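You operate a simulated robot arm through the tools that you are given. There is no shell and no other tool.

Carry out the task below with a simulated two-armed robot. There is one attempt and no reset: what you move stays moved.

## Task
Take the cream first aid book and put it on the clear cover. Pick up the red orders book with one hand, pass it to the other hand and put it on the top of the bookcase. Turn the air temperature knob to 22. Take the black cap and leave it on the top of the black cabinet beside the letter trays. Put the green battery on the top of the black cabinet beside the letter trays away on the top of the long brown bench. Open the black cabinet door c, fetch the red cap and set it on the upper shelf behind black cabinet door c and shut the c again. The order is free. Set down upright: green battery.

The check looks at the end state, three seconds after you hand in, the way a careful person would. Anything else that was tipped, shoved, dropped, spilled or broken makes it a failure. Lids that push on must go on centred and level and be pressed home; caps that screw on are set level and turned clockwise until they are tight.

## Robot
Two 7-joint arms with three-finger grippers on one trunk, on a base that moves. Base frame: it is fixed to the floor where the robot stands at the start and does not move with it; the origin is under the middle of the robot, x ahead of it, y to its left, z up. Readings come in m, degrees, newtons and seconds.
The left shoulder is at the start at [0.07, 0.146, 1.335], the right one opposite. Each reaches about 0.795 m from its shoulder. Places, roughly: air temperature knob [0.6, 0.9, 1.3]; black cabinet door C [1.3, -2.5, 0.6]; black cap (6x6x3 cm) [-2.3, 1, 0.8]; clear cover (17x21x2 cm) [1.7, -4.4, 0.9]; cream first aid book [0.75, 0, 0.5]; green battery (4x4x7 cm) [1.2, -2.1, 1.1]; red cap (6x6x3 cm) [1.3, -2.1, 1.1]; red orders book [0.5, 0.75, 0.5]; top of the black cabinet beside the letter trays [1.3, -2, 1]; top of the bookcase (25x81 cm) [0.7, 0.32, 0.92]; top of the long brown bench [0.5, -10, 0.8]; upper shelf behind black cabinet door c [1.5, -2.4, 0.6]. Payload 2.2 kg a hand.
The TCP of each hand is the grasp point between the finger pads, 0.028 m short of the fingertips. In the tool frame z runs along the fingers and y along their closing line. The gripper opens to 0.102 m; its body begins 0.071 m behind the TCP.
Orientation is that of the tool frame in the base frame, as [roll, pitch, yaw] about the fixed x, y, z axes, in that order (R = Rz(yaw) Ry(pitch) Rx(roll)). With the fingers straight down and closing along the base's y, the tool's x points along the base's -x, its y along +y and its z along -z.

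## Interface
- The arms move only by the tool step_arm. It takes "left_moves", "right_moves" or both (then of equal length, played together; a hand with none holds still); each is one flat list of numbers, 7 for each row, row after row: the turn, a rotation vector about the tool's x, y, z in degrees, then the shift along the tool's x, y, z in m, then the finger opening in m, from 0 to 0.102. In form: [rx, ry, rz, tx, ty, tz, grip, rx, ry, rz, tx, ty, tz, grip, ...]. A call has 1 to 20 rows; each row shifts and turns the commanded pose from where the row before left it, along the tool's axes as they then stand. Rows are played at 5 a second. More than 0.05 m and 8.6 degrees between two rows, or a gripper value outside its range, and nothing of the call is played. Where a pose cannot be reached the arm comes as near as it can. A force on the tool above 40 N (or 10 N above the force at the start of the call, whichever is more), or a blocked arm, ends the call early, and 0.2 s more pass. Each finger travels about 0.2035 m/s and halts on what it meets, pressing with about 21 N; the grip force reading is that of the motor and also rises with nothing between the fingers. The clock runs only during rows and for 0.2 s after the last one: add rows that do not move to give the fingers time. The reply holds the time, the measured pose of the TCP, the force on the tool along the base axes, the opening and the grip force, in the units named above and with some noise, with the torque about the TCP (base axes, N m) and any sound that the robot's microphone picked up.
- Cameras (640 x 400 px; columns grow to the right, rows downward): "scene" is now at [0.1407, 0.0357, 1.5716]; the picture's right is [0.39, -0.92, 0.00], its down [-0.41, -0.17, -0.90] and it looks along [0.83, 0.35, -0.44] (base axes); focal length 214 px, centre (320, 200). "left" rides on the left gripper at [0.072, 0.038, -0.086] in its tool frame; the picture's right is [-0.47, 0.89, 0.00], its down [-0.60, -0.32, -0.73] and it looks along [-0.65, -0.34, 0.68] (tool axes); focal length 256 px, centre (320, 200). "right" rides on the right gripper at [0.069, 0.044, -0.086] in its tool frame; the picture's right is [-0.53, 0.84, 0.00], its down [-0.58, -0.37, -0.73] and it looks along [-0.62, -0.39, 0.68] (tool axes); focal length 256 px, centre (320, 200).
- grab_frame(camera): a new picture of that camera. The clock stands still meanwhile.
- move_column(by): slides the trunk up (or, below 0, down) by that many m; the arms and the scene camera ride with it, the base frame stays. It gives what a move gives, with no picture.
- base_move(legs): drives the robot by 1 to 6 legs, each [ahead, left, turn to the left] in m, m and degrees, along the robot's own axes; the way and the turn of a leg run together, so that a leg with both is an arc; at most 1.5 m and 180 degrees a leg. The arms and the cameras ride along, it lands a little off, and it stops where it bumps. It gives what a move gives.
- aim_head(pan, tilt): turns the head with the scene camera to pan (to the left, within 86 degrees either way) and tilt (down, from -29 to 69), counted from straight ahead of the robot. It gives what a move gives.
- locate(camera, pixels): there is no depth. For up to 12 entries [column, row, z] of the newest picture of that camera ("zoom" is the newest enlarged one), the place [x, y] in the base frame at which the ray of that pixel passes the height z, good to about 0.002 m, but the place of the scene camera against the robot may be out by one fixed shift of up to 0.012 m in any direction. The clock stands still meanwhile.
- close_up(camera, box): a new picture of the part [left, top, right, bottom] of that camera's present view, enlarged. The clock stands still meanwhile.
- sign_off(): hands the job in; it is judged then, once.

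Leave the grippers open and the arms clear of the work at the hand-in unless told otherwise.

The tools are called after "Call:" as a command line: name --argument value ..., lists and objects as JSON in quotes. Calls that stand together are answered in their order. step_arm: Moves the arms, as the interface text tells. Its arguments: {"type":"object","properties":{"left_moves":{"type":"array","items":{"type":"number"}},"right_moves":{"type":"array","items":{"type":"number"}}},"required":[]} The other tools are called the same way: move_column (by) moves the trunk up or down; base_move (legs) drives the base; aim_head (pan, tilt) turns the head that bears the scene camera; grab_frame (camera) takes a picture; locate (camera, pixels) gives the place at which the rays of pixels pass given heights; close_up (camera, box) takes an enlarged picture of a part of a camera's view; sign_off () hands the job in.

At the start:

```text
clock: 0.0
left_tool_pos: [0.2355, 0.2594, 1.5201]
left_orientation: [-179.9, 0.0, -180.0]
left_wrist_force: [-0.3, 0.3, 0.0]
left_torque: [0.03, -0.01, -0.02]
left_finger_gap: 0.102
left_gripper_force: 0.1
right_tool_pos: [0.3492, 0.0106, 1.4598]
right_orientation: [180.0, 0.0, -179.9]
right_wrist_force: [0.1, 0.6, 0.1]
right_torque: [0.0, -0.02, -0.02]
right_finger_gap: 0.102
right_gripper_force: 0.0
trunk travel left (down, up): [-0.872, 0.068]
robot x, y, heading: [0.0002, 0.0019, -0.2]
head pan, tilt (commanded): [22.8, 26.2]
```

scene: 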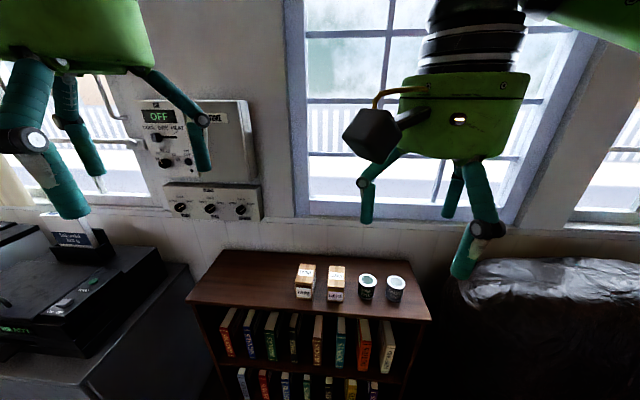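
right: 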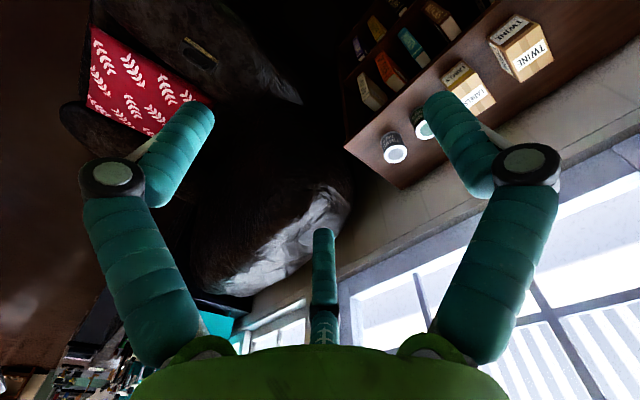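
left: 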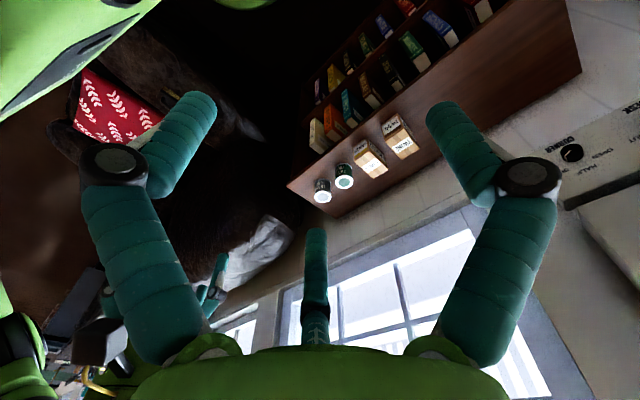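

I start by looking at the scene: the bookcase ahead and the control panel to the left. I take a scene picture and an enlarged view of the bookcase and the panel.

Call:
close_up --camera "scene" --box '[180, 230, 440, 400]'

Call:
close_up --camera "scene" --box '[120, 80, 280, 230]'

```text
2.35 times, centred on (310, 315) of scene
```

zoom: 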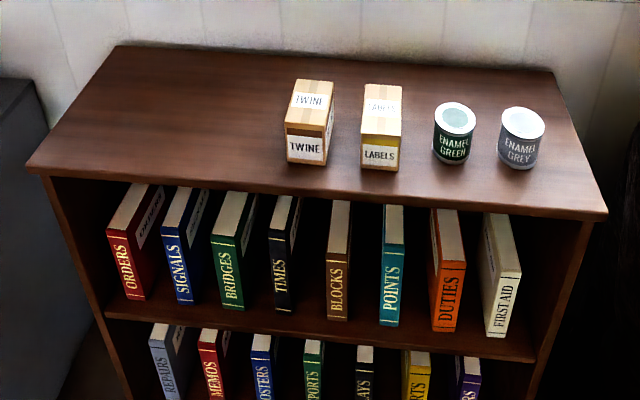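

```text
2.67 times, centred on (200, 155) of scene
```

zoom: 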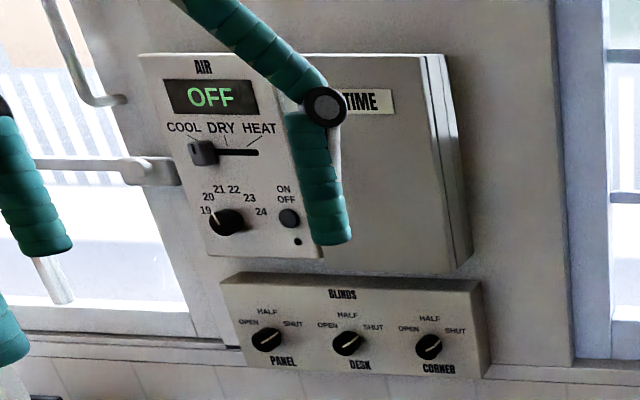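

The first book on the upper shelf is ORDERS (red, zoom 130,240) and the last is FIRST AID (cream, zoom 500,275). The knob points near 19. I locate the bookcase top corners at z=0.92, and the knob on the panel.

Call:
locate --camera "scene" --pixels '[[185, 303, 0.92], [432, 321, 0.92], [409, 260, 0.92], [224, 249, 0.92], [305, 298, 0.92], [336, 300, 0.92], [366, 297, 0.92], [395, 298, 0.92]]'

Call:
locate --camera "zoom" --pixels '[[228, 223, 1.3], [290, 217, 1.32], [140, 55, 1.4], [322, 258, 1.25], [486, 375, 1.1], [222, 285, 1.15]]'

Call:
grab_frame --camera "scene"

```text
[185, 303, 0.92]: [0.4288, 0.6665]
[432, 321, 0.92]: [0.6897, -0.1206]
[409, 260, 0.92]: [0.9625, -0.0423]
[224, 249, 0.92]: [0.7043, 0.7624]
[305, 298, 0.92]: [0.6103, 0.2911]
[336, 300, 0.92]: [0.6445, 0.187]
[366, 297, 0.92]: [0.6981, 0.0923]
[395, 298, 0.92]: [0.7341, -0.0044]
```

```text
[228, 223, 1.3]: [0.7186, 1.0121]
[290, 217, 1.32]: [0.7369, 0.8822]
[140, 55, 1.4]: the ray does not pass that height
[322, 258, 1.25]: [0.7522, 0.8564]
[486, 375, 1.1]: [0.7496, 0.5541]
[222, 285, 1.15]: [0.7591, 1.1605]
```

```text
taken
```

scene: 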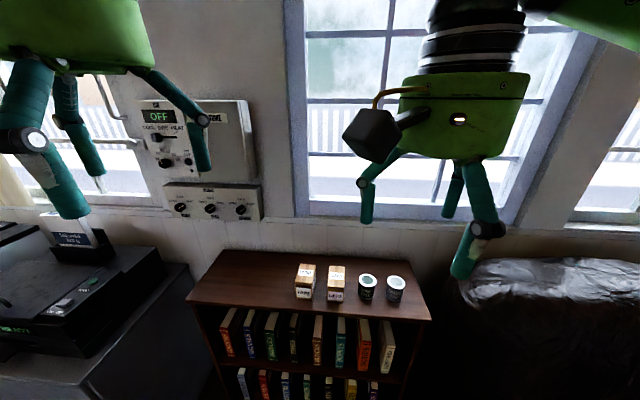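

The bookcase front runs from (0.43,0.67) to (0.69,-0.12), so its wall normal points about 18° left of my heading. I look around with the head to learn the surroundings.

Call:
aim_head --pan 80 --tilt 25

Call:
grab_frame --camera "scene"

Call:
aim_head --pan -40 --tilt 20

Call:
grab_frame --camera "scene"

Call:
aim_head --pan -86 --tilt 15

Call:
grab_frame --camera "scene"

```text
clock: 1.3
left_tool_pos: [0.2356, 0.259, 1.5211]
left_orientation: [-179.9, 0.0, -180.0]
left_wrist_force: [-0.4, 0.3, -0.2]
left_torque: [-0.03, 0.03, 0.01]
left_finger_gap: 0.1021
left_gripper_force: 0.1
right_tool_pos: [0.3494, 0.011, 1.4588]
right_orientation: [180.0, 0.0, 179.9]
right_wrist_force: [0.0, -0.5, 0.6]
right_torque: [0.0, 0.01, -0.01]
right_finger_gap: 0.1021
right_gripper_force: 0.0
trunk travel left (down, up): [-0.872, 0.068]
robot x, y, heading: [0.002, -0.0007, 0.1]
head pan, tilt (commanded): [80.0, 25.0]
```

```text
taken
```

scene: 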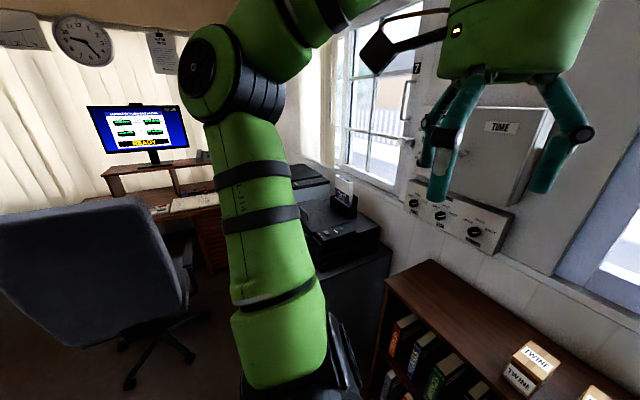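

```text
clock: 3.3
left_tool_pos: [0.2361, 0.2593, 1.5196]
left_orientation: [-180.0, 0.0, 180.0]
left_wrist_force: [-0.2, 0.2, -0.5]
left_torque: [0.01, 0.01, -0.02]
left_finger_gap: 0.1019
left_gripper_force: 0.1
right_tool_pos: [0.3495, 0.0103, 1.4593]
right_orientation: [-180.0, 0.0, 180.0]
right_wrist_force: [-0.7, 0.1, -0.7]
right_torque: [0.01, 0.03, -0.01]
right_finger_gap: 0.1021
right_gripper_force: 0.1
trunk travel left (down, up): [-0.872, 0.068]
robot x, y, heading: [0.0005, 0.0003, 0.1]
head pan, tilt (commanded): [-40.0, 20.0]
```

```text
taken
```

scene: 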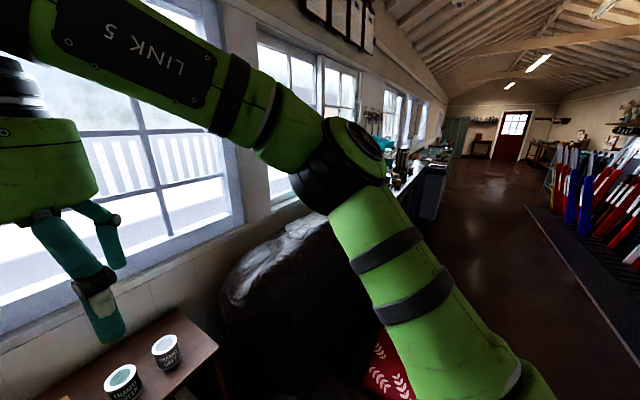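

```text
clock: 4.4
left_tool_pos: [0.2362, 0.2583, 1.5184]
left_orientation: [-179.9, 0.0, -180.0]
left_wrist_force: [0.5, 0.7, -0.8]
left_torque: [0.0, 0.01, 0.0]
left_finger_gap: 0.102
left_gripper_force: 0.0
right_tool_pos: [0.35, 0.0102, 1.4588]
right_orientation: [179.9, -0.1, 180.0]
right_wrist_force: [-0.6, -1.1, -0.3]
right_torque: [0.02, 0.01, -0.02]
right_finger_gap: 0.1022
right_gripper_force: 0.0
trunk travel left (down, up): [-0.872, 0.068]
robot x, y, heading: [0.0013, -0.0017, 0.1]
head pan, tilt (commanded): [-85.9, 15.0]
```

```text
taken
```

scene: 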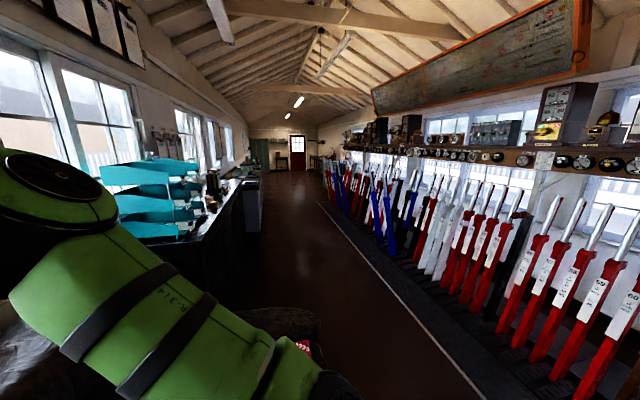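

I see a signal box: bookcase ahead, desk at far left, armchair right ahead, then the corridor with the black cabinet and teal letter trays. I turn to face the bookcase squarely and look at the books.

Call:
base_move --legs '[[0, 0, 18.3]]'

Call:
aim_head --pan 0 --tilt 45

Call:
grab_frame --camera "scene"

```text
clock: 5.8
left_tool_pos: [0.1461, 0.3187, 1.5199]
left_orientation: [-179.8, -0.1, -162.2]
left_wrist_force: [-1.1, -0.1, 0.3]
left_torque: [0.01, -0.01, 0.03]
left_finger_gap: 0.1019
left_gripper_force: 0.2
right_tool_pos: [0.3307, 0.1169, 1.4596]
right_orientation: [179.8, 0.1, -162.1]
right_wrist_force: [0.7, -0.9, 0.3]
right_torque: [-0.02, 0.02, 0.01]
right_finger_gap: 0.1019
right_gripper_force: 0.1
trunk travel left (down, up): [-0.872, 0.068]
robot x, y, heading: [-0.0016, 0.0049, 17.6]
head pan, tilt (commanded): [-85.9, 15.0]
```

```text
clock: 7.4
left_tool_pos: [0.1446, 0.3195, 1.5206]
left_orientation: [-179.8, 0.0, -162.2]
left_wrist_force: [-0.5, 0.1, -0.1]
left_torque: [0.01, 0.02, 0.02]
left_finger_gap: 0.102
left_gripper_force: 0.1
right_tool_pos: [0.3305, 0.1173, 1.4592]
right_orientation: [-180.0, -0.1, -162.2]
right_wrist_force: [-0.6, 0.1, -0.5]
right_torque: [0.04, -0.02, 0.0]
right_finger_gap: 0.102
right_gripper_force: 0.1
trunk travel left (down, up): [-0.872, 0.068]
robot x, y, heading: [0.0004, 0.0003, 17.4]
head pan, tilt (commanded): [0.0, 45.0]
```

```text
taken
```

scene: 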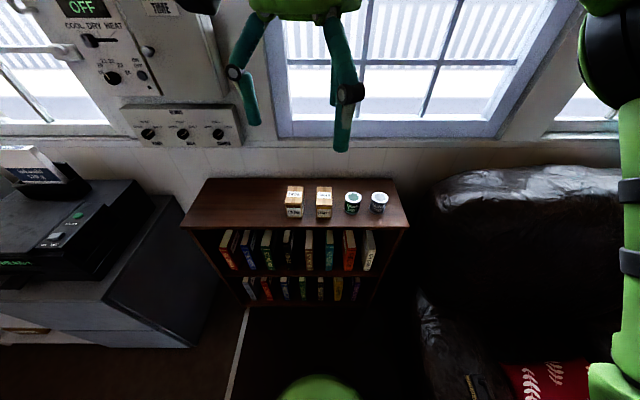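

Now the bookcase front edge is level in the picture (182,226)-(408,227). I zoom in and locate edges and book spines.

Call:
locate --camera "scene" --pixels '[[182, 226, 0.92], [408, 227, 0.92], [205, 178, 0.92], [389, 179, 0.92], [225, 262, 0.6], [368, 268, 0.6]]'

Call:
close_up --camera "scene" --box '[180, 170, 420, 320]'

Call:
grab_frame --camera "left"

Call:
grab_frame --camera "right"

```text
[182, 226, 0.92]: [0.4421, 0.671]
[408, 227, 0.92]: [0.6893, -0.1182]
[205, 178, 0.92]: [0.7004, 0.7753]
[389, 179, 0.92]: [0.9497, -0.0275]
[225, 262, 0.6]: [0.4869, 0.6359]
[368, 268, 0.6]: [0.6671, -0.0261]
```

```text
2.67 times, centred on (300, 245) of scene
```

zoom: 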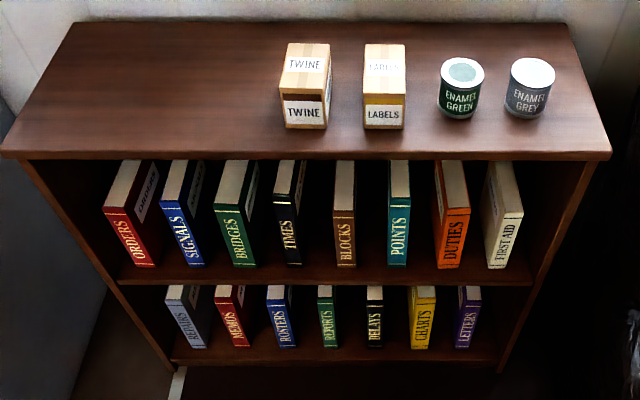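

```text
taken
```

left: 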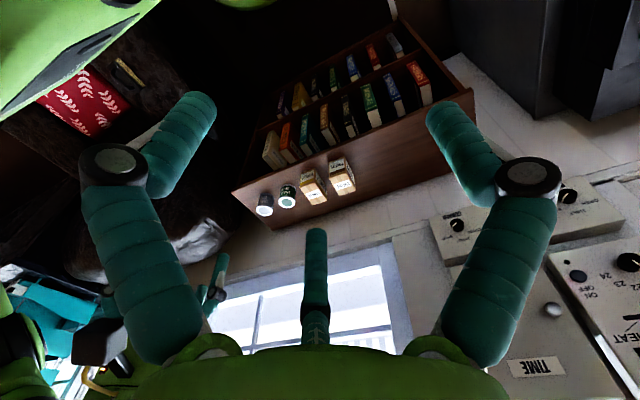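

```text
taken
```

right: 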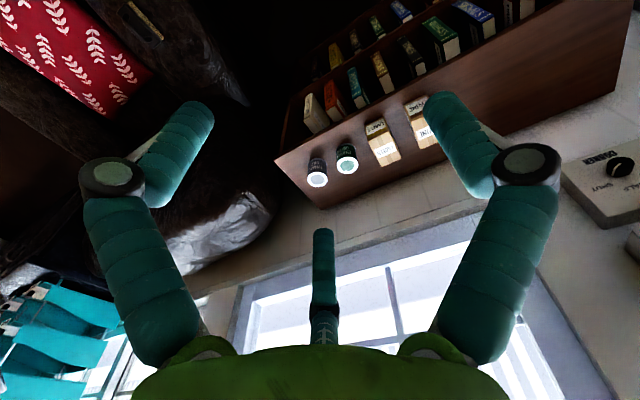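

The alignment is good (front plane normal ≈17.4°, distance ≈0.62). Next I find the shelf height and book size by locating spine pixels at several heights.

Call:
locate --camera "zoom" --pixels '[[320, 286, 0.5], [320, 286, 0.6], [144, 267, 0.5], [144, 267, 0.6], [104, 208, 0.7], [104, 208, 0.8], [126, 212, 0.7], [126, 212, 0.8], [160, 265, 0.6], [508, 268, 0.6], [490, 268, 0.6], [503, 213, 0.7]]'

Call:
locate --camera "zoom" --pixels '[[118, 160, 0.7], [118, 160, 0.8], [155, 160, 0.75], [134, 212, 0.7], [485, 213, 0.7], [524, 213, 0.7], [320, 160, 0.9], [320, 160, 0.92], [320, 358, 0.3], [320, 358, 0.2]]'

```text
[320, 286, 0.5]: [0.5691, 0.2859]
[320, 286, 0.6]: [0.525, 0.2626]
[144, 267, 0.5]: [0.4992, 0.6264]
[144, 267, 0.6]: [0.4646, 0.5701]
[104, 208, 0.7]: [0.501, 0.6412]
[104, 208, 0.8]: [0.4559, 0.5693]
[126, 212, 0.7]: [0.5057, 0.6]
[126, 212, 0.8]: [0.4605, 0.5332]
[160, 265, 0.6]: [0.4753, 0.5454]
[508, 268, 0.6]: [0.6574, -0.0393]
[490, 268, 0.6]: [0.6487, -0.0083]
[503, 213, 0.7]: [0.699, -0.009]
```

```text
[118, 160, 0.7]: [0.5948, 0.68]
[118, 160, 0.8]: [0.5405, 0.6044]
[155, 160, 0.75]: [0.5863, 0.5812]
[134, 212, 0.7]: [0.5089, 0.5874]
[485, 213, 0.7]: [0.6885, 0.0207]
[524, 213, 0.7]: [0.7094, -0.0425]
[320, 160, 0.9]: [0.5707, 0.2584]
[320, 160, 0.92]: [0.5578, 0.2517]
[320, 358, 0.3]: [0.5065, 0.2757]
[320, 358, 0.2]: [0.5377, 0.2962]
```

The shelf surface is at z≈0.51, the spines stand about 0.036 behind the front plane and reach z≈0.705. I zoom further on the red and the cream book for thickness.

Call:
close_up --camera "scene" --box '[205, 225, 285, 275]'

Call:
close_up --camera "scene" --box '[325, 225, 405, 275]'

```text
8.00 times, centred on (245, 250) of scene
```

zoom: 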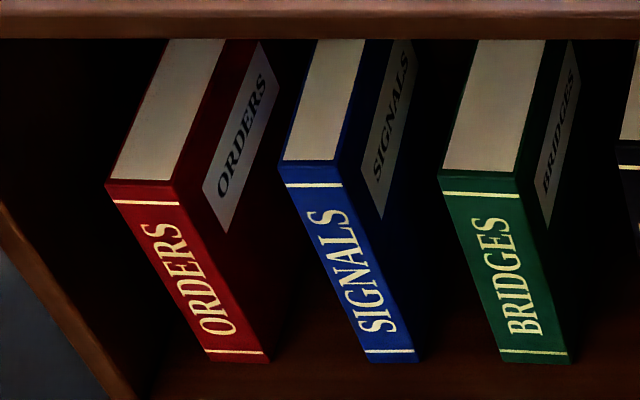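

```text
8.00 times, centred on (365, 250) of scene
```

zoom: 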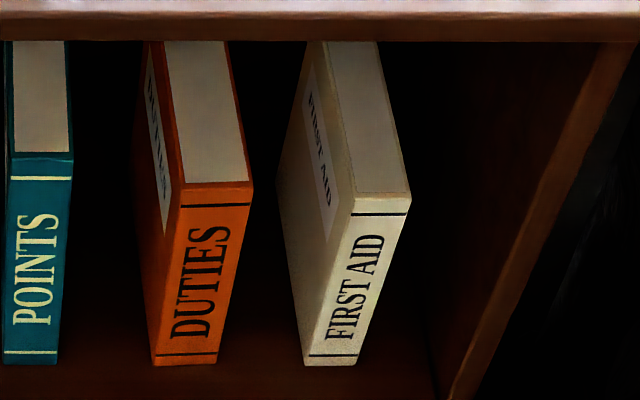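

Red spine: top (105,182)-(178,185), bottom (208,360)-(268,362) in the first zoom; cream spine: top (352,198)-(410,195), bottom (303,366)-(357,364) in the second. I locate them.

Call:
locate --camera "zoom" --pixels '[[352, 198, 0.705], [410, 195, 0.705], [303, 366, 0.51], [357, 364, 0.51], [307, 40, 0.705], [376, 42, 0.705], [252, 190, 0.705], [218, 362, 0.51]]'

Call:
locate --camera "scene" --pixels '[[218.1, 247.75, 0.705], [227.25, 248.1, 0.705], [231, 270, 0.51], [238.5, 270.25, 0.51], [226, 229.9, 0.705], [233, 229.9, 0.705], [239.8, 245, 0.705], [248, 245, 0.705]]'

```text
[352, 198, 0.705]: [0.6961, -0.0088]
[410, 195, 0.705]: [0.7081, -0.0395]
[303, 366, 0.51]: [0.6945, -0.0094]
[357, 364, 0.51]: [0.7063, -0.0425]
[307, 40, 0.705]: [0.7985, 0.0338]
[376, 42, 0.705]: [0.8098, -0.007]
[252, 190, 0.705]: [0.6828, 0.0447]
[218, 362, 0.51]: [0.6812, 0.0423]
```

```text
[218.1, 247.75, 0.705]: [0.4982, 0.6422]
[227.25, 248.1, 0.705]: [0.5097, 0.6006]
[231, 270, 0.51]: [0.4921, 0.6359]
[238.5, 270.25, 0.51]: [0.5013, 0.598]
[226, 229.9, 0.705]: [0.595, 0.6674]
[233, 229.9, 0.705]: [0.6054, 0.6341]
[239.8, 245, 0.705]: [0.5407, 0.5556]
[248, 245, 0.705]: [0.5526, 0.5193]
```

The red book is about 4 cm thick (lateral 0.42–0.46), and the gap to the side panel looks small. Before choosing a grasp I watch how the fingers close: I close the left gripper to 0.06 in free air and look.

Call:
step_arm --left_moves '[0, 0, 0, 0, 0, 0, 0.06, 0, 0, 0, 0, 0, 0, 0.06]'

Call:
grab_frame --camera "left"

Call:
aim_head --pan 40 --tilt 10

Call:
grab_frame --camera "scene"

```text
clock: 8.0
left_tool_pos: [0.1459, 0.3164, 1.5213]
left_orientation: [-180.0, 0.0, -162.2]
left_wrist_force: [-0.8, 0.3, -0.3]
left_torque: [0.02, 0.0, 0.0]
left_finger_gap: 0.0601
left_gripper_force: 0.0
right_tool_pos: [0.3293, 0.1158, 1.4601]
right_orientation: [179.9, 0.0, -162.2]
right_wrist_force: [0.8, 0.6, 0.0]
right_torque: [0.0, -0.03, -0.04]
right_finger_gap: 0.1023
right_gripper_force: 0.1
trunk travel left (down, up): [-0.872, 0.068]
robot x, y, heading: [-0.0002, 0.0008, 17.8]
head pan, tilt (commanded): [0.0, 45.0]
```

```text
taken
```

left: 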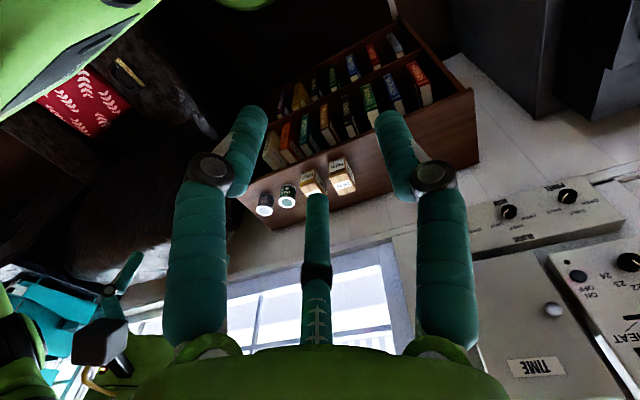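

```text
clock: 9.1
left_tool_pos: [0.1448, 0.3175, 1.5205]
left_orientation: [-179.9, 0.1, -162.2]
left_wrist_force: [-0.1, -0.1, -0.2]
left_torque: [0.03, -0.01, -0.02]
left_finger_gap: 0.06
left_gripper_force: 0.1
right_tool_pos: [0.3304, 0.1168, 1.4599]
right_orientation: [179.9, 0.1, -162.3]
right_wrist_force: [1.1, 0.7, -0.1]
right_torque: [-0.02, -0.01, -0.01]
right_finger_gap: 0.1022
right_gripper_force: 0.0
trunk travel left (down, up): [-0.872, 0.068]
robot x, y, heading: [-0.0014, -0.0009, 18.0]
head pan, tilt (commanded): [40.0, 10.0]
```

```text
taken
```

scene: 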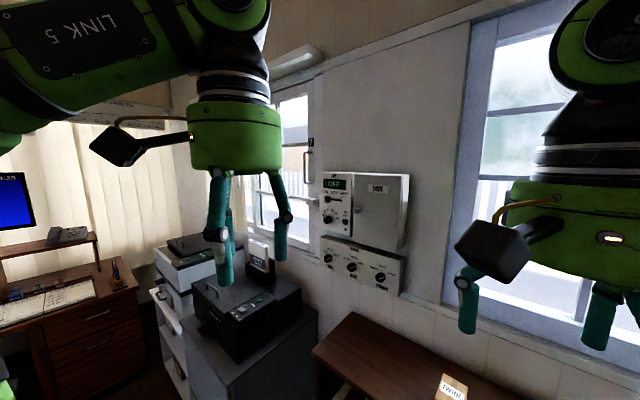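

The fingers are articulated and about 2.2 cm thick, so the red book's side clearance matters. I lower the trunk to look into the shelf more level and measure the gaps.

Call:
aim_head --pan 0 --tilt 45

Call:
grab_frame --camera "scene"

Call:
locate --camera "scene" --pixels '[[224, 276.8, 0.51], [379.8, 277, 0.51], [105, 300, 0.75], [105, 300, 0.65], [150, 195, 0.75], [190, 348, 0.0], [218, 345, 0.0]]'

Call:
move_column --by -0.55

Call:
aim_head --pan 15 --tilt 30

Call:
grab_frame --camera "scene"

```text
clock: 10.1
left_tool_pos: [0.1444, 0.3177, 1.5205]
left_orientation: [-179.9, 0.0, -162.2]
left_wrist_force: [0.1, -0.1, 0.2]
left_torque: [-0.01, 0.0, 0.0]
left_finger_gap: 0.0599
left_gripper_force: 0.0
right_tool_pos: [0.3293, 0.1175, 1.4598]
right_orientation: [179.9, 0.1, -162.2]
right_wrist_force: [0.1, 0.0, -0.3]
right_torque: [-0.03, -0.01, -0.02]
right_finger_gap: 0.1021
right_gripper_force: 0.0
trunk travel left (down, up): [-0.872, 0.068]
robot x, y, heading: [0.0015, 0.0021, 17.7]
head pan, tilt (commanded): [0.0, 45.0]
```

```text
taken
```

scene: 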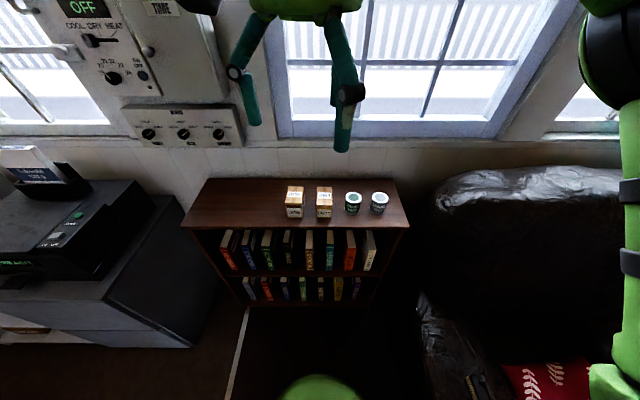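

```text
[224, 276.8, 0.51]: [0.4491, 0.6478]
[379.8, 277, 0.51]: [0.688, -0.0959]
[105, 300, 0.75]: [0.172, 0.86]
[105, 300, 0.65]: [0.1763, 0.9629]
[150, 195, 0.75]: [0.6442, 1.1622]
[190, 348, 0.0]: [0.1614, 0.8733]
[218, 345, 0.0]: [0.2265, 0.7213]
```

```text
refused: -0.55 is not a number from -0.4 to 0.4
```

```text
clock: 10.9
left_tool_pos: [0.145, 0.3176, 1.5208]
left_orientation: [-179.9, 0.0, -162.3]
left_wrist_force: [0.2, -0.1, 0.6]
left_torque: [-0.03, -0.02, 0.0]
left_finger_gap: 0.06
left_gripper_force: 0.1
right_tool_pos: [0.3306, 0.1172, 1.4594]
right_orientation: [-180.0, 0.0, -162.2]
right_wrist_force: [0.4, 0.0, 0.4]
right_torque: [0.03, -0.02, 0.01]
right_finger_gap: 0.1018
right_gripper_force: 0.1
trunk travel left (down, up): [-0.872, 0.068]
robot x, y, heading: [-0.002, 0.0012, 17.8]
head pan, tilt (commanded): [15.0, 30.0]
```

```text
taken
```

scene: 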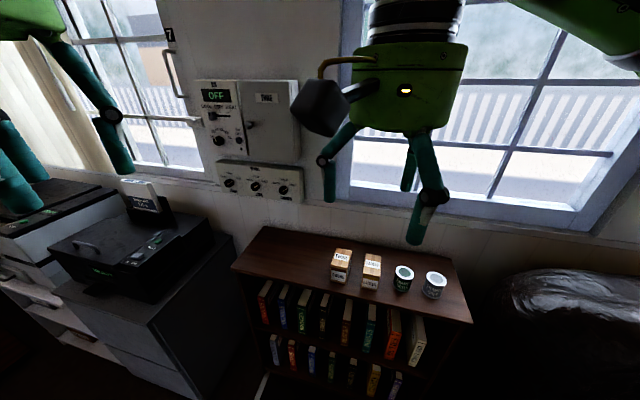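

Lateral gap of the red book to the left side panel is only ~2.2 cm; on its right ~5 cm. The gripper works as a 3-jaw chuck (thumb at +y, two fingers at −y). Plan: left hand points forward, pinches the red spine gently, slides the book out, then passes it to the right. First I turn the left hand to point forward (up high, clear of everything) while moving it ahead and left.

Call:
step_arm --left_moves '[0, -8.2, 0, -0.0167, 0.0127, 0.0192, 0.08, 0, -8.2, 0, -0.0139, 0.0127, 0.0213, 0.08, 0, -8.2, 0, -0.0105, 0.0127, 0.0232, 0.08, 0, -8.2, 0, -0.007, 0.0127, 0.0245, 0.08, 0, -8.2, 0, -0.0035, 0.0127, 0.0252, 0.08, 0, -8.2, 0, 0, 0.0127, 0.0255, 0.08, 0, -8.2, 0, 0.0035, 0.0127, 0.0252, 0.08, 0, -8.2, 0, 0.0072, 0.0127, 0.0244, 0.08, 0, -8.2, 0, 0.0108, 0.0127, 0.0231, 0.08, 0, -8.2, 0, 0.0139, 0.0127, 0.0213, 0.08, 0, -8.2, 0, 0.0167, 0.0127, 0.0192, 0.08, 0, 0, 0, 0, 0, 0, 0.08]'

Call:
grab_frame --camera "scene"

```text
clock: 13.5
left_tool_pos: [0.2855, 0.5303, 1.3237]
left_orientation: [-9.9, 89.7, 7.9]
left_wrist_force: [0.9, 0.0, 0.0]
left_torque: [0.01, -0.02, 0.0]
left_finger_gap: 0.08
left_gripper_force: 0.1
left hand out of reach, approached as far as the arm can: row 8, 9
right_tool_pos: [0.3306, 0.117, 1.4579]
right_orientation: [179.9, 0.0, -162.2]
right_wrist_force: [0.4, 0.6, 0.9]
right_torque: [-0.01, 0.0, 0.0]
right_finger_gap: 0.102
right_gripper_force: 0.1
trunk travel left (down, up): [-0.872, 0.068]
robot x, y, heading: [-0.0047, 0.0018, 17.8]
head pan, tilt (commanded): [15.0, 30.0]
```

```text
taken
```

scene: 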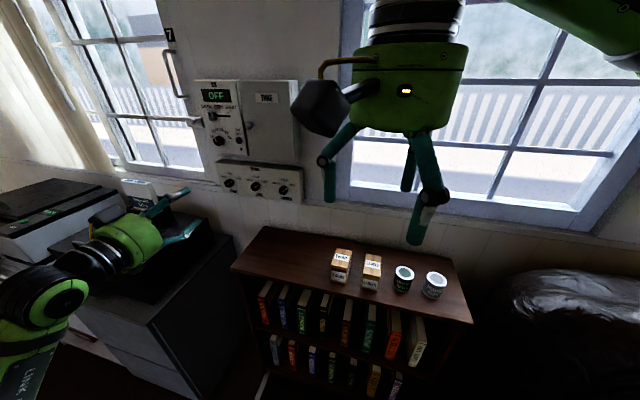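

The left hand now points forward at z 1.32. Since the trunk is high and the knob is on this side, I do the knob first: drive 0.28 m left and 0.05 m ahead, then look at the panel.

Call:
base_move --legs '[[0.05, 0.28, 0]]'

Call:
aim_head --pan 20 --tilt 20

Call:
grab_frame --camera "scene"

Call:
grab_frame --camera "left"

```text
clock: 15.5
left_tool_pos: [0.2434, 0.8087, 1.3246]
left_orientation: [5.5, 89.8, 23.3]
left_wrist_force: [-0.4, -0.6, 0.1]
left_torque: [-0.01, -0.01, 0.02]
left_finger_gap: 0.0798
left_gripper_force: 0.0
right_tool_pos: [0.2913, 0.3953, 1.46]
right_orientation: [179.7, 0.1, -162.1]
right_wrist_force: [-0.1, -0.2, 0.9]
right_torque: [0.0, -0.01, 0.0]
right_finger_gap: 0.1021
right_gripper_force: 0.1
trunk travel left (down, up): [-0.872, 0.068]
robot x, y, heading: [-0.0395, 0.2813, 18.0]
head pan, tilt (commanded): [15.0, 30.0]
```

```text
clock: 16.2
left_tool_pos: [0.2432, 0.8112, 1.3247]
left_orientation: [-24.6, 89.8, -6.6]
left_wrist_force: [1.0, -0.1, 0.2]
left_torque: [0.01, -0.03, -0.03]
left_finger_gap: 0.0798
left_gripper_force: 0.1
right_tool_pos: [0.2904, 0.3977, 1.4604]
right_orientation: [179.9, 0.0, -162.1]
right_wrist_force: [-0.1, -0.4, 0.0]
right_torque: [0.0, 0.0, 0.02]
right_finger_gap: 0.1021
right_gripper_force: 0.0
trunk travel left (down, up): [-0.872, 0.068]
robot x, y, heading: [-0.0391, 0.2769, 17.8]
head pan, tilt (commanded): [20.0, 20.0]
```

```text
taken
```

scene: 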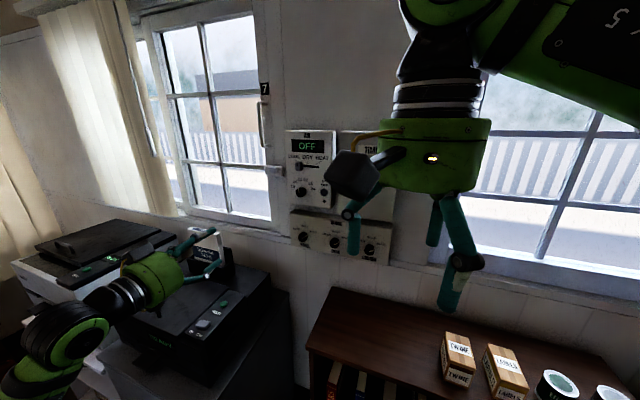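

```text
taken
```

left: 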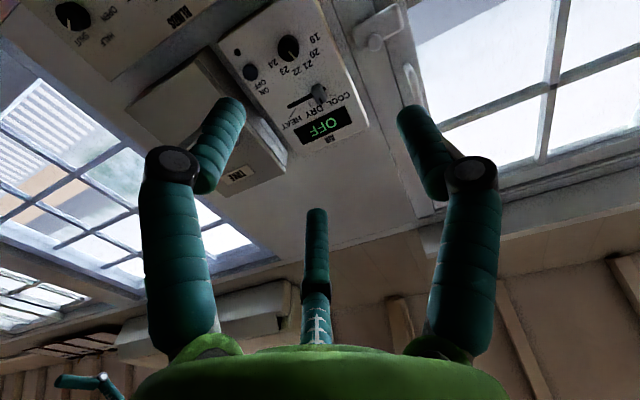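

The knob is at (301,191) in the scene view and (289,48) in the left wrist view. I intersect both rays by locating at several heights.

Call:
locate --camera "scene" --pixels '[[301, 191, 1.36], [301, 191, 1.34], [301, 191, 1.32], [301, 191, 1.3]]'

Call:
locate --camera "left" --pixels '[[289, 48, 1.36], [289, 48, 1.34], [289, 48, 1.32], [289, 48, 1.3]]'

Call:
close_up --camera "scene" --box '[270, 120, 350, 220]'

Call:
close_up --camera "left" --box '[220, 10, 380, 110]'

```text
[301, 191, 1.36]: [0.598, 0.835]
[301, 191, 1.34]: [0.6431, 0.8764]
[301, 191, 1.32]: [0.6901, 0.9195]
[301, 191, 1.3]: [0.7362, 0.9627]
```

```text
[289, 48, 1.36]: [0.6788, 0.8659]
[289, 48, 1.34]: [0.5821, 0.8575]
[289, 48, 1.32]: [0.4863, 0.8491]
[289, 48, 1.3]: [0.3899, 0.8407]
```

```text
4.00 times, centred on (310, 170) of scene
```

zoom: 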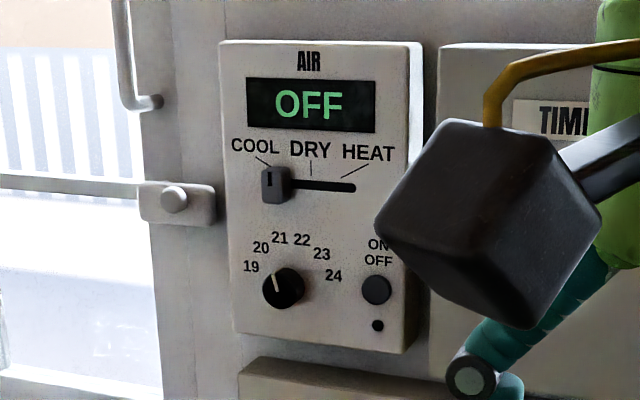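

```text
4.00 times, centred on (300, 60) of left
```

zoom: 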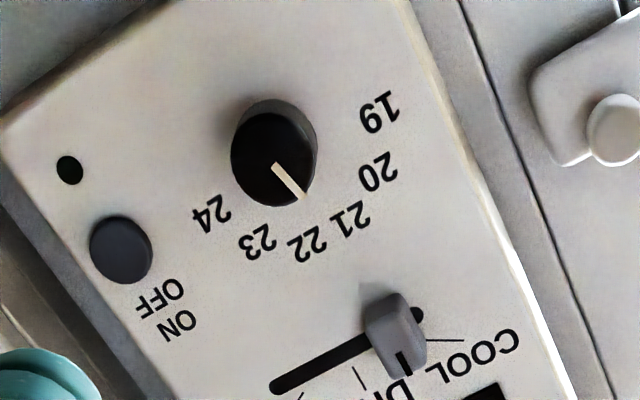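

The rays meet at about (0.624, 0.860, 1.349), so the knob is 0.38 m ahead, 0.07 m right of and 0.024 m above the hand. I drive 0.10 m ahead to be comfortably in reach and re-measure with close-ups.

Call:
base_move --legs '[[0.1, 0, 0]]'

Call:
grab_frame --camera "left"

Call:
grab_frame --camera "scene"

```text
clock: 17.4
left_tool_pos: [0.332, 0.8422, 1.3258]
left_orientation: [-10.0, 89.4, 8.2]
left_wrist_force: [-0.4, 0.3, 0.7]
left_torque: [0.01, 0.01, 0.0]
left_finger_gap: 0.0799
left_gripper_force: 0.1
right_tool_pos: [0.3789, 0.4272, 1.4617]
right_orientation: [179.9, 0.3, -161.9]
right_wrist_force: [-1.6, -1.4, -0.2]
right_torque: [0.03, -0.04, 0.0]
right_finger_gap: 0.1019
right_gripper_force: 0.1
trunk travel left (down, up): [-0.872, 0.068]
robot x, y, heading: [0.0515, 0.3128, 18.1]
head pan, tilt (commanded): [20.0, 20.0]
```

```text
taken
```

left: 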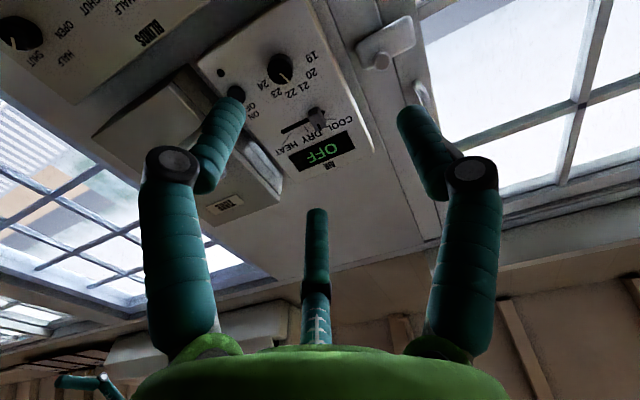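

```text
taken
```

scene: 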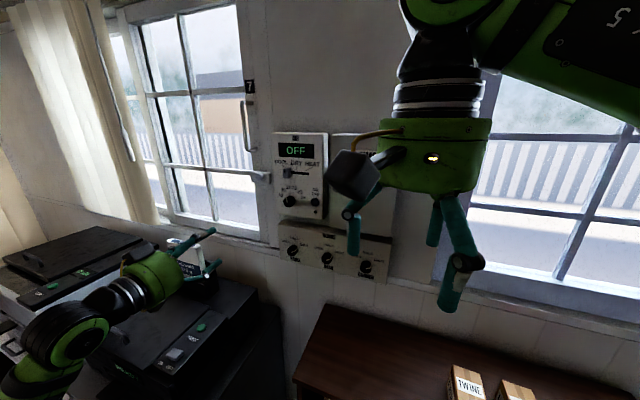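

Knob now at (280,69) in the left view and (289,201) in the scene view. I intersect again and zoom on the dial.

Call:
locate --camera "left" --pixels '[[280, 69, 1.36], [280, 69, 1.35], [280, 69, 1.34]]'

Call:
locate --camera "scene" --pixels '[[289, 201, 1.36], [289, 201, 1.35], [289, 201, 1.34]]'

Call:
close_up --camera "left" --box '[210, 30, 350, 130]'

Call:
close_up --camera "scene" --box '[265, 170, 329, 210]'

```text
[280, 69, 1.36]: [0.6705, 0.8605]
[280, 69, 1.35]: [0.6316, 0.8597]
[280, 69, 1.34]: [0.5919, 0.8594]
```

```text
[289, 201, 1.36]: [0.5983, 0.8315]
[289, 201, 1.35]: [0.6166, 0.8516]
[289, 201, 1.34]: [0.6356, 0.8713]
```

```text
4.00 times, centred on (280, 80) of left
```

zoom: 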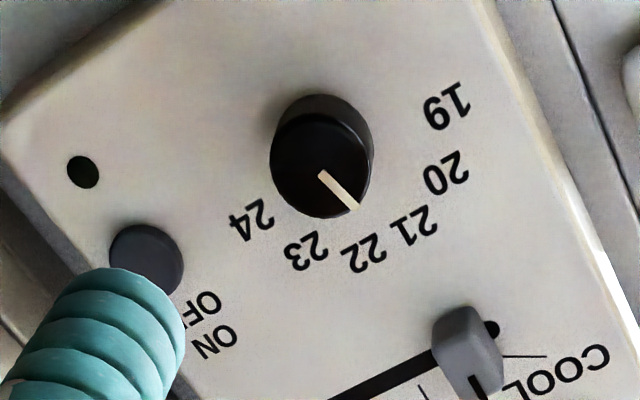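

```text
10.00 times, centred on (297, 190) of scene
```

zoom: 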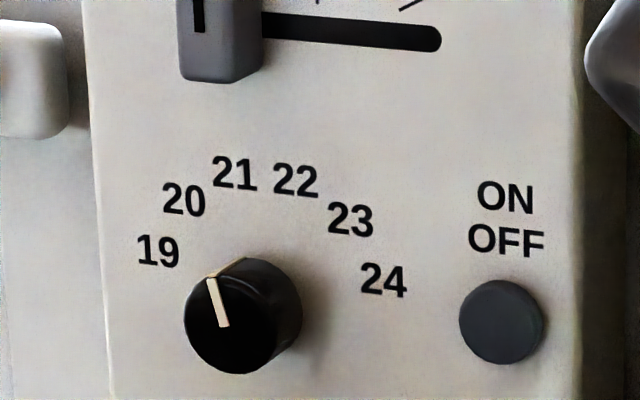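

Labels sit about 28° apart; the pointer is at 21 now, so it needs about +28° clockwise. Knob face centre ≈(0.6215,0.858,1.348), diameter ~3.3 cm, protruding ~1.7 cm. I align the left hand sideways/up and go ahead 0.20 m, leaving ~6 cm, then look.

Call:
step_arm --left_moves '[0, 0, 0, -0.011, -0.037, 0, 0.07, 0, 0, 0, -0.011, -0.0375, 0, 0.07, 0, 0, 0, 0, 0, 0.04, 0.07, 0, 0, 0, 0, 0, 0.04, 0.07, 0, 0, 0, 0, 0, 0.04, 0.07, 0, 0, 0, 0, 0, 0.04, 0.07, 0, 0, 0, 0, 0, 0.04, 0.07, 0, 0, 0, 0, 0, 0, 0.07]'

Call:
grab_frame --camera "left"

Call:
grab_frame --camera "scene"

```text
clock: 19.1
left_tool_pos: [0.567, 0.8686, 1.3477]
left_orientation: [-10.2, 89.6, 7.8]
left_wrist_force: [-0.9, 0.5, -0.3]
left_torque: [-0.03, -0.02, -0.02]
left_finger_gap: 0.07
left_gripper_force: 0.0
left hand out of reach, approached as far as the arm can: row 1, 2
right_tool_pos: [0.3842, 0.4281, 1.4601]
right_orientation: [179.9, 0.0, -161.9]
right_wrist_force: [-0.6, 0.1, 0.2]
right_torque: [0.02, -0.04, 0.0]
right_finger_gap: 0.1017
right_gripper_force: 0.0
trunk travel left (down, up): [-0.872, 0.068]
robot x, y, heading: [0.0553, 0.3075, 18.1]
head pan, tilt (commanded): [20.0, 20.0]
```

```text
taken
```

left: 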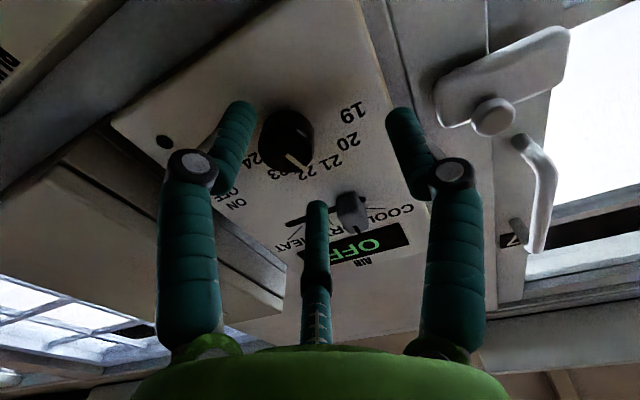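

```text
taken
```

scene: 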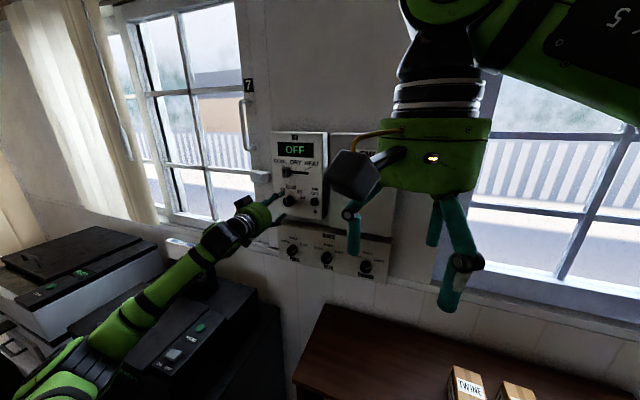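

The hand is near; the knob face is at about (288,137) in the left view. I locate its face center.

Call:
close_up --camera "left" --box '[220, 80, 380, 180]'

Call:
locate --camera "left" --pixels '[[288, 138, 1.344], [288, 138, 1.348], [288, 138, 1.352], [288, 138, 1.356]]'

```text
4.00 times, centred on (300, 130) of left
```

zoom: 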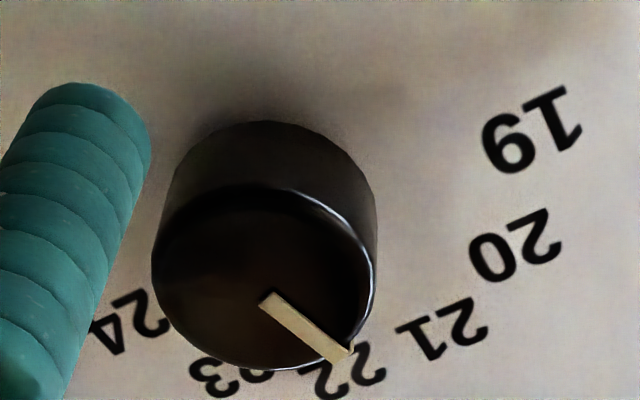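

```text
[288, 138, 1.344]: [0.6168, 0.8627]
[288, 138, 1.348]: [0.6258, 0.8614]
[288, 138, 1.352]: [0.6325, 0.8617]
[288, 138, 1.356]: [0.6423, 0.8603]
```

Call:
locate --camera "left" --pixels '[[285.8, 149.5, 1.34], [285.8, 149.5, 1.344], [285.8, 149.5, 1.348], [285.8, 149.5, 1.352], [285.8, 149.5, 1.356]]'

Call:
close_up --camera "scene" --box '[233, 175, 313, 225]'

```text
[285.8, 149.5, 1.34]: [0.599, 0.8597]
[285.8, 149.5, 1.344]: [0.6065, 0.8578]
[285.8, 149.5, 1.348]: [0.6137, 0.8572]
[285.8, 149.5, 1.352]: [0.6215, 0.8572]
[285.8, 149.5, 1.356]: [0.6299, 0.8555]
```

```text
8.00 times, centred on (273, 200) of scene
```

zoom: 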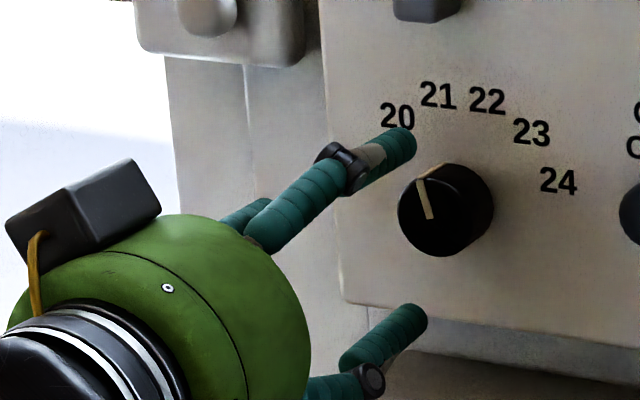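

Face centre is at left-view (285.8,149.5): about 2.6 cm to the right and 0.4 cm up of the tool axis, 4.5 cm ahead. I correct that and move 1.5 cm ahead, then check.

Call:
step_arm --left_moves '[0, 0, 0, -0.002, -0.013, 0, 0.07, 0, 0, 0, -0.002, -0.013, 0, 0.07, 0, 0, 0, 0, 0, 0.015, 0.07, 0, 0, 0, 0, 0, 0, 0.07]'

Call:
grab_frame --camera "left"

Call:
close_up --camera "scene" --box '[233, 175, 313, 225]'

```text
clock: 20.1
left_tool_pos: [0.5893, 0.8481, 1.3516]
left_orientation: [-24.7, 89.9, -6.6]
left_wrist_force: [-0.5, 0.2, -1.0]
left_torque: [0.04, -0.01, -0.01]
left_finger_gap: 0.0699
left_gripper_force: 0.0
right_tool_pos: [0.3843, 0.429, 1.4587]
right_orientation: [179.9, 0.2, -161.9]
right_wrist_force: [-0.3, 0.4, -0.2]
right_torque: [0.0, -0.01, -0.03]
right_finger_gap: 0.1021
right_gripper_force: 0.0
trunk travel left (down, up): [-0.872, 0.068]
robot x, y, heading: [0.0554, 0.3119, 18.3]
head pan, tilt (commanded): [20.0, 20.0]
```

```text
taken
```

left: 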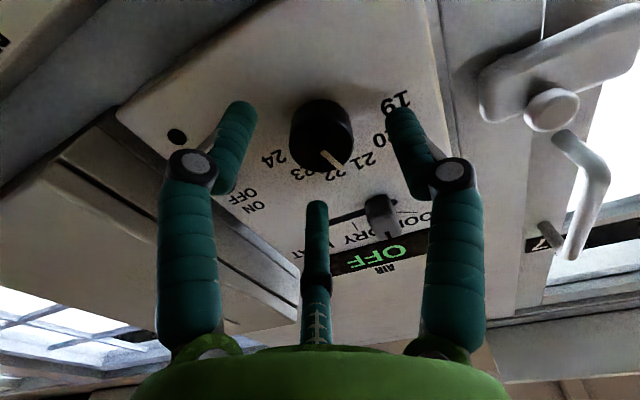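

```text
8.00 times, centred on (273, 200) of scene
```

zoom: 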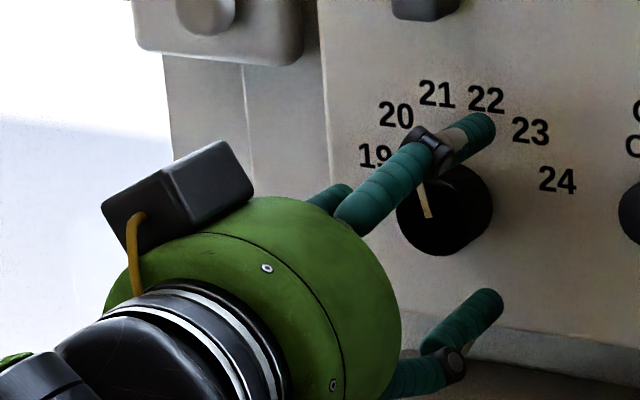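

The knob face is now centred at (321,146), on the tool axis and ~3 cm ahead. I go 1.6 cm further so the tips straddle the knob, then close the fingers on it.

Call:
step_arm --left_moves '[0, 0, 0, 0, 0, 0.008, 0.07, 0, 0, 0, 0, 0, 0.008, 0.07, 0, 0, 0, 0, 0, 0, 0.05, 0, 0, 0, 0, 0, 0, 0.02, 0, 0, 0, 0, 0, 0, 0.02]'

Call:
close_up --camera "left" --box '[220, 80, 420, 230]'

Call:
close_up --camera "scene" --box '[233, 175, 313, 225]'

```text
clock: 21.4
left_tool_pos: [0.6046, 0.8531, 1.3531]
left_orientation: [-30.7, 89.8, -12.5]
left_wrist_force: [-1.4, 2.0, 0.1]
left_torque: [-0.08, 0.3, 0.3]
left_finger_gap: 0.0361
left_gripper_force: 45.2
right_tool_pos: [0.3846, 0.4292, 1.459]
right_orientation: [179.9, 0.1, -161.9]
right_wrist_force: [-0.3, -0.1, -0.6]
right_torque: [-0.02, -0.03, -0.03]
right_finger_gap: 0.1019
right_gripper_force: 0.0
trunk travel left (down, up): [-0.872, 0.068]
robot x, y, heading: [0.0573, 0.307, 18.1]
head pan, tilt (commanded): [20.0, 20.0]
```

```text
2.67 times, centred on (320, 155) of left
```

zoom: 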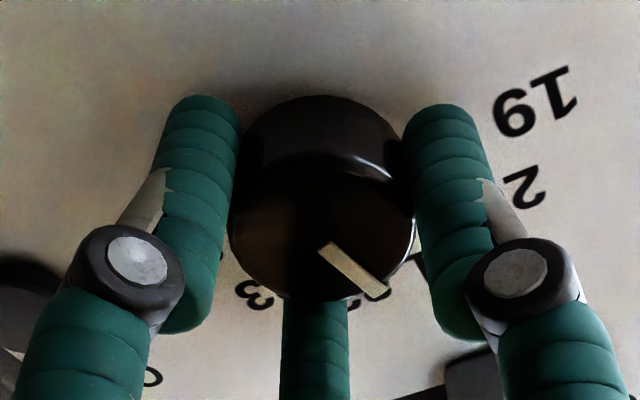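

```text
8.00 times, centred on (273, 200) of scene
```

zoom: 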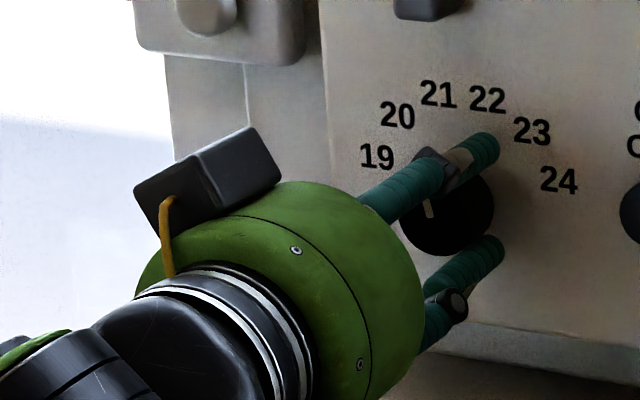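

The knob is gripped (gap 0.036, grip force 45 N, little side force). I turn it clockwise 28° (four rows of +7° about the tool z) and look.

Call:
step_arm --left_moves '[0, 0, 7, 0, 0, 0, 0.02, 0, 0, 7, 0, 0, 0, 0.02, 0, 0, 7, 0, 0, 0, 0.02, 0, 0, 7, 0, 0, 0, 0.02, 0, 0, 0, 0, 0, 0, 0.02]'

Call:
close_up --camera "left" --box '[220, 80, 420, 230]'

Call:
close_up --camera "scene" --box '[233, 120, 329, 230]'

```text
clock: 22.6
left_tool_pos: [0.6046, 0.8519, 1.351]
left_orientation: [89.7, 62.0, 107.9]
left_wrist_force: [-3.6, -2.0, -7.2]
left_torque: [0.02, -0.16, -0.79]
left_finger_gap: 0.0357
left_gripper_force: 44.3
right_tool_pos: [0.3843, 0.43, 1.4593]
right_orientation: [180.0, 0.1, -162.0]
right_wrist_force: [-0.5, 0.3, 1.5]
right_torque: [0.01, 0.0, 0.02]
right_finger_gap: 0.1021
right_gripper_force: 0.0
trunk travel left (down, up): [-0.872, 0.068]
robot x, y, heading: [0.0562, 0.3081, 18.3]
head pan, tilt (commanded): [20.0, 20.0]
```

```text
2.67 times, centred on (320, 155) of left
```

zoom: 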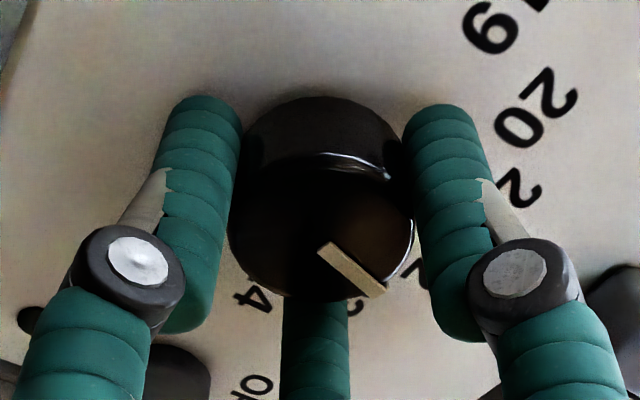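

```text
3.64 times, centred on (281, 175) of scene
```

zoom: 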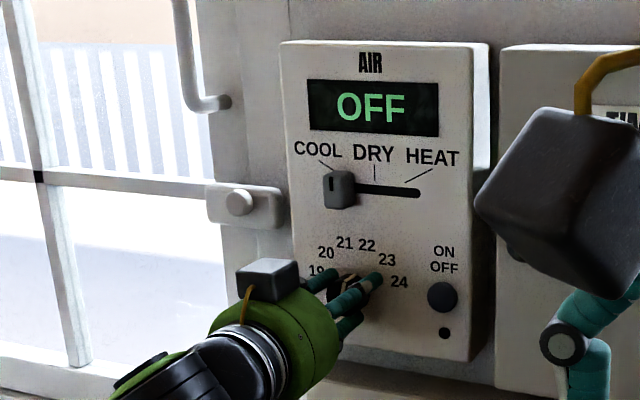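

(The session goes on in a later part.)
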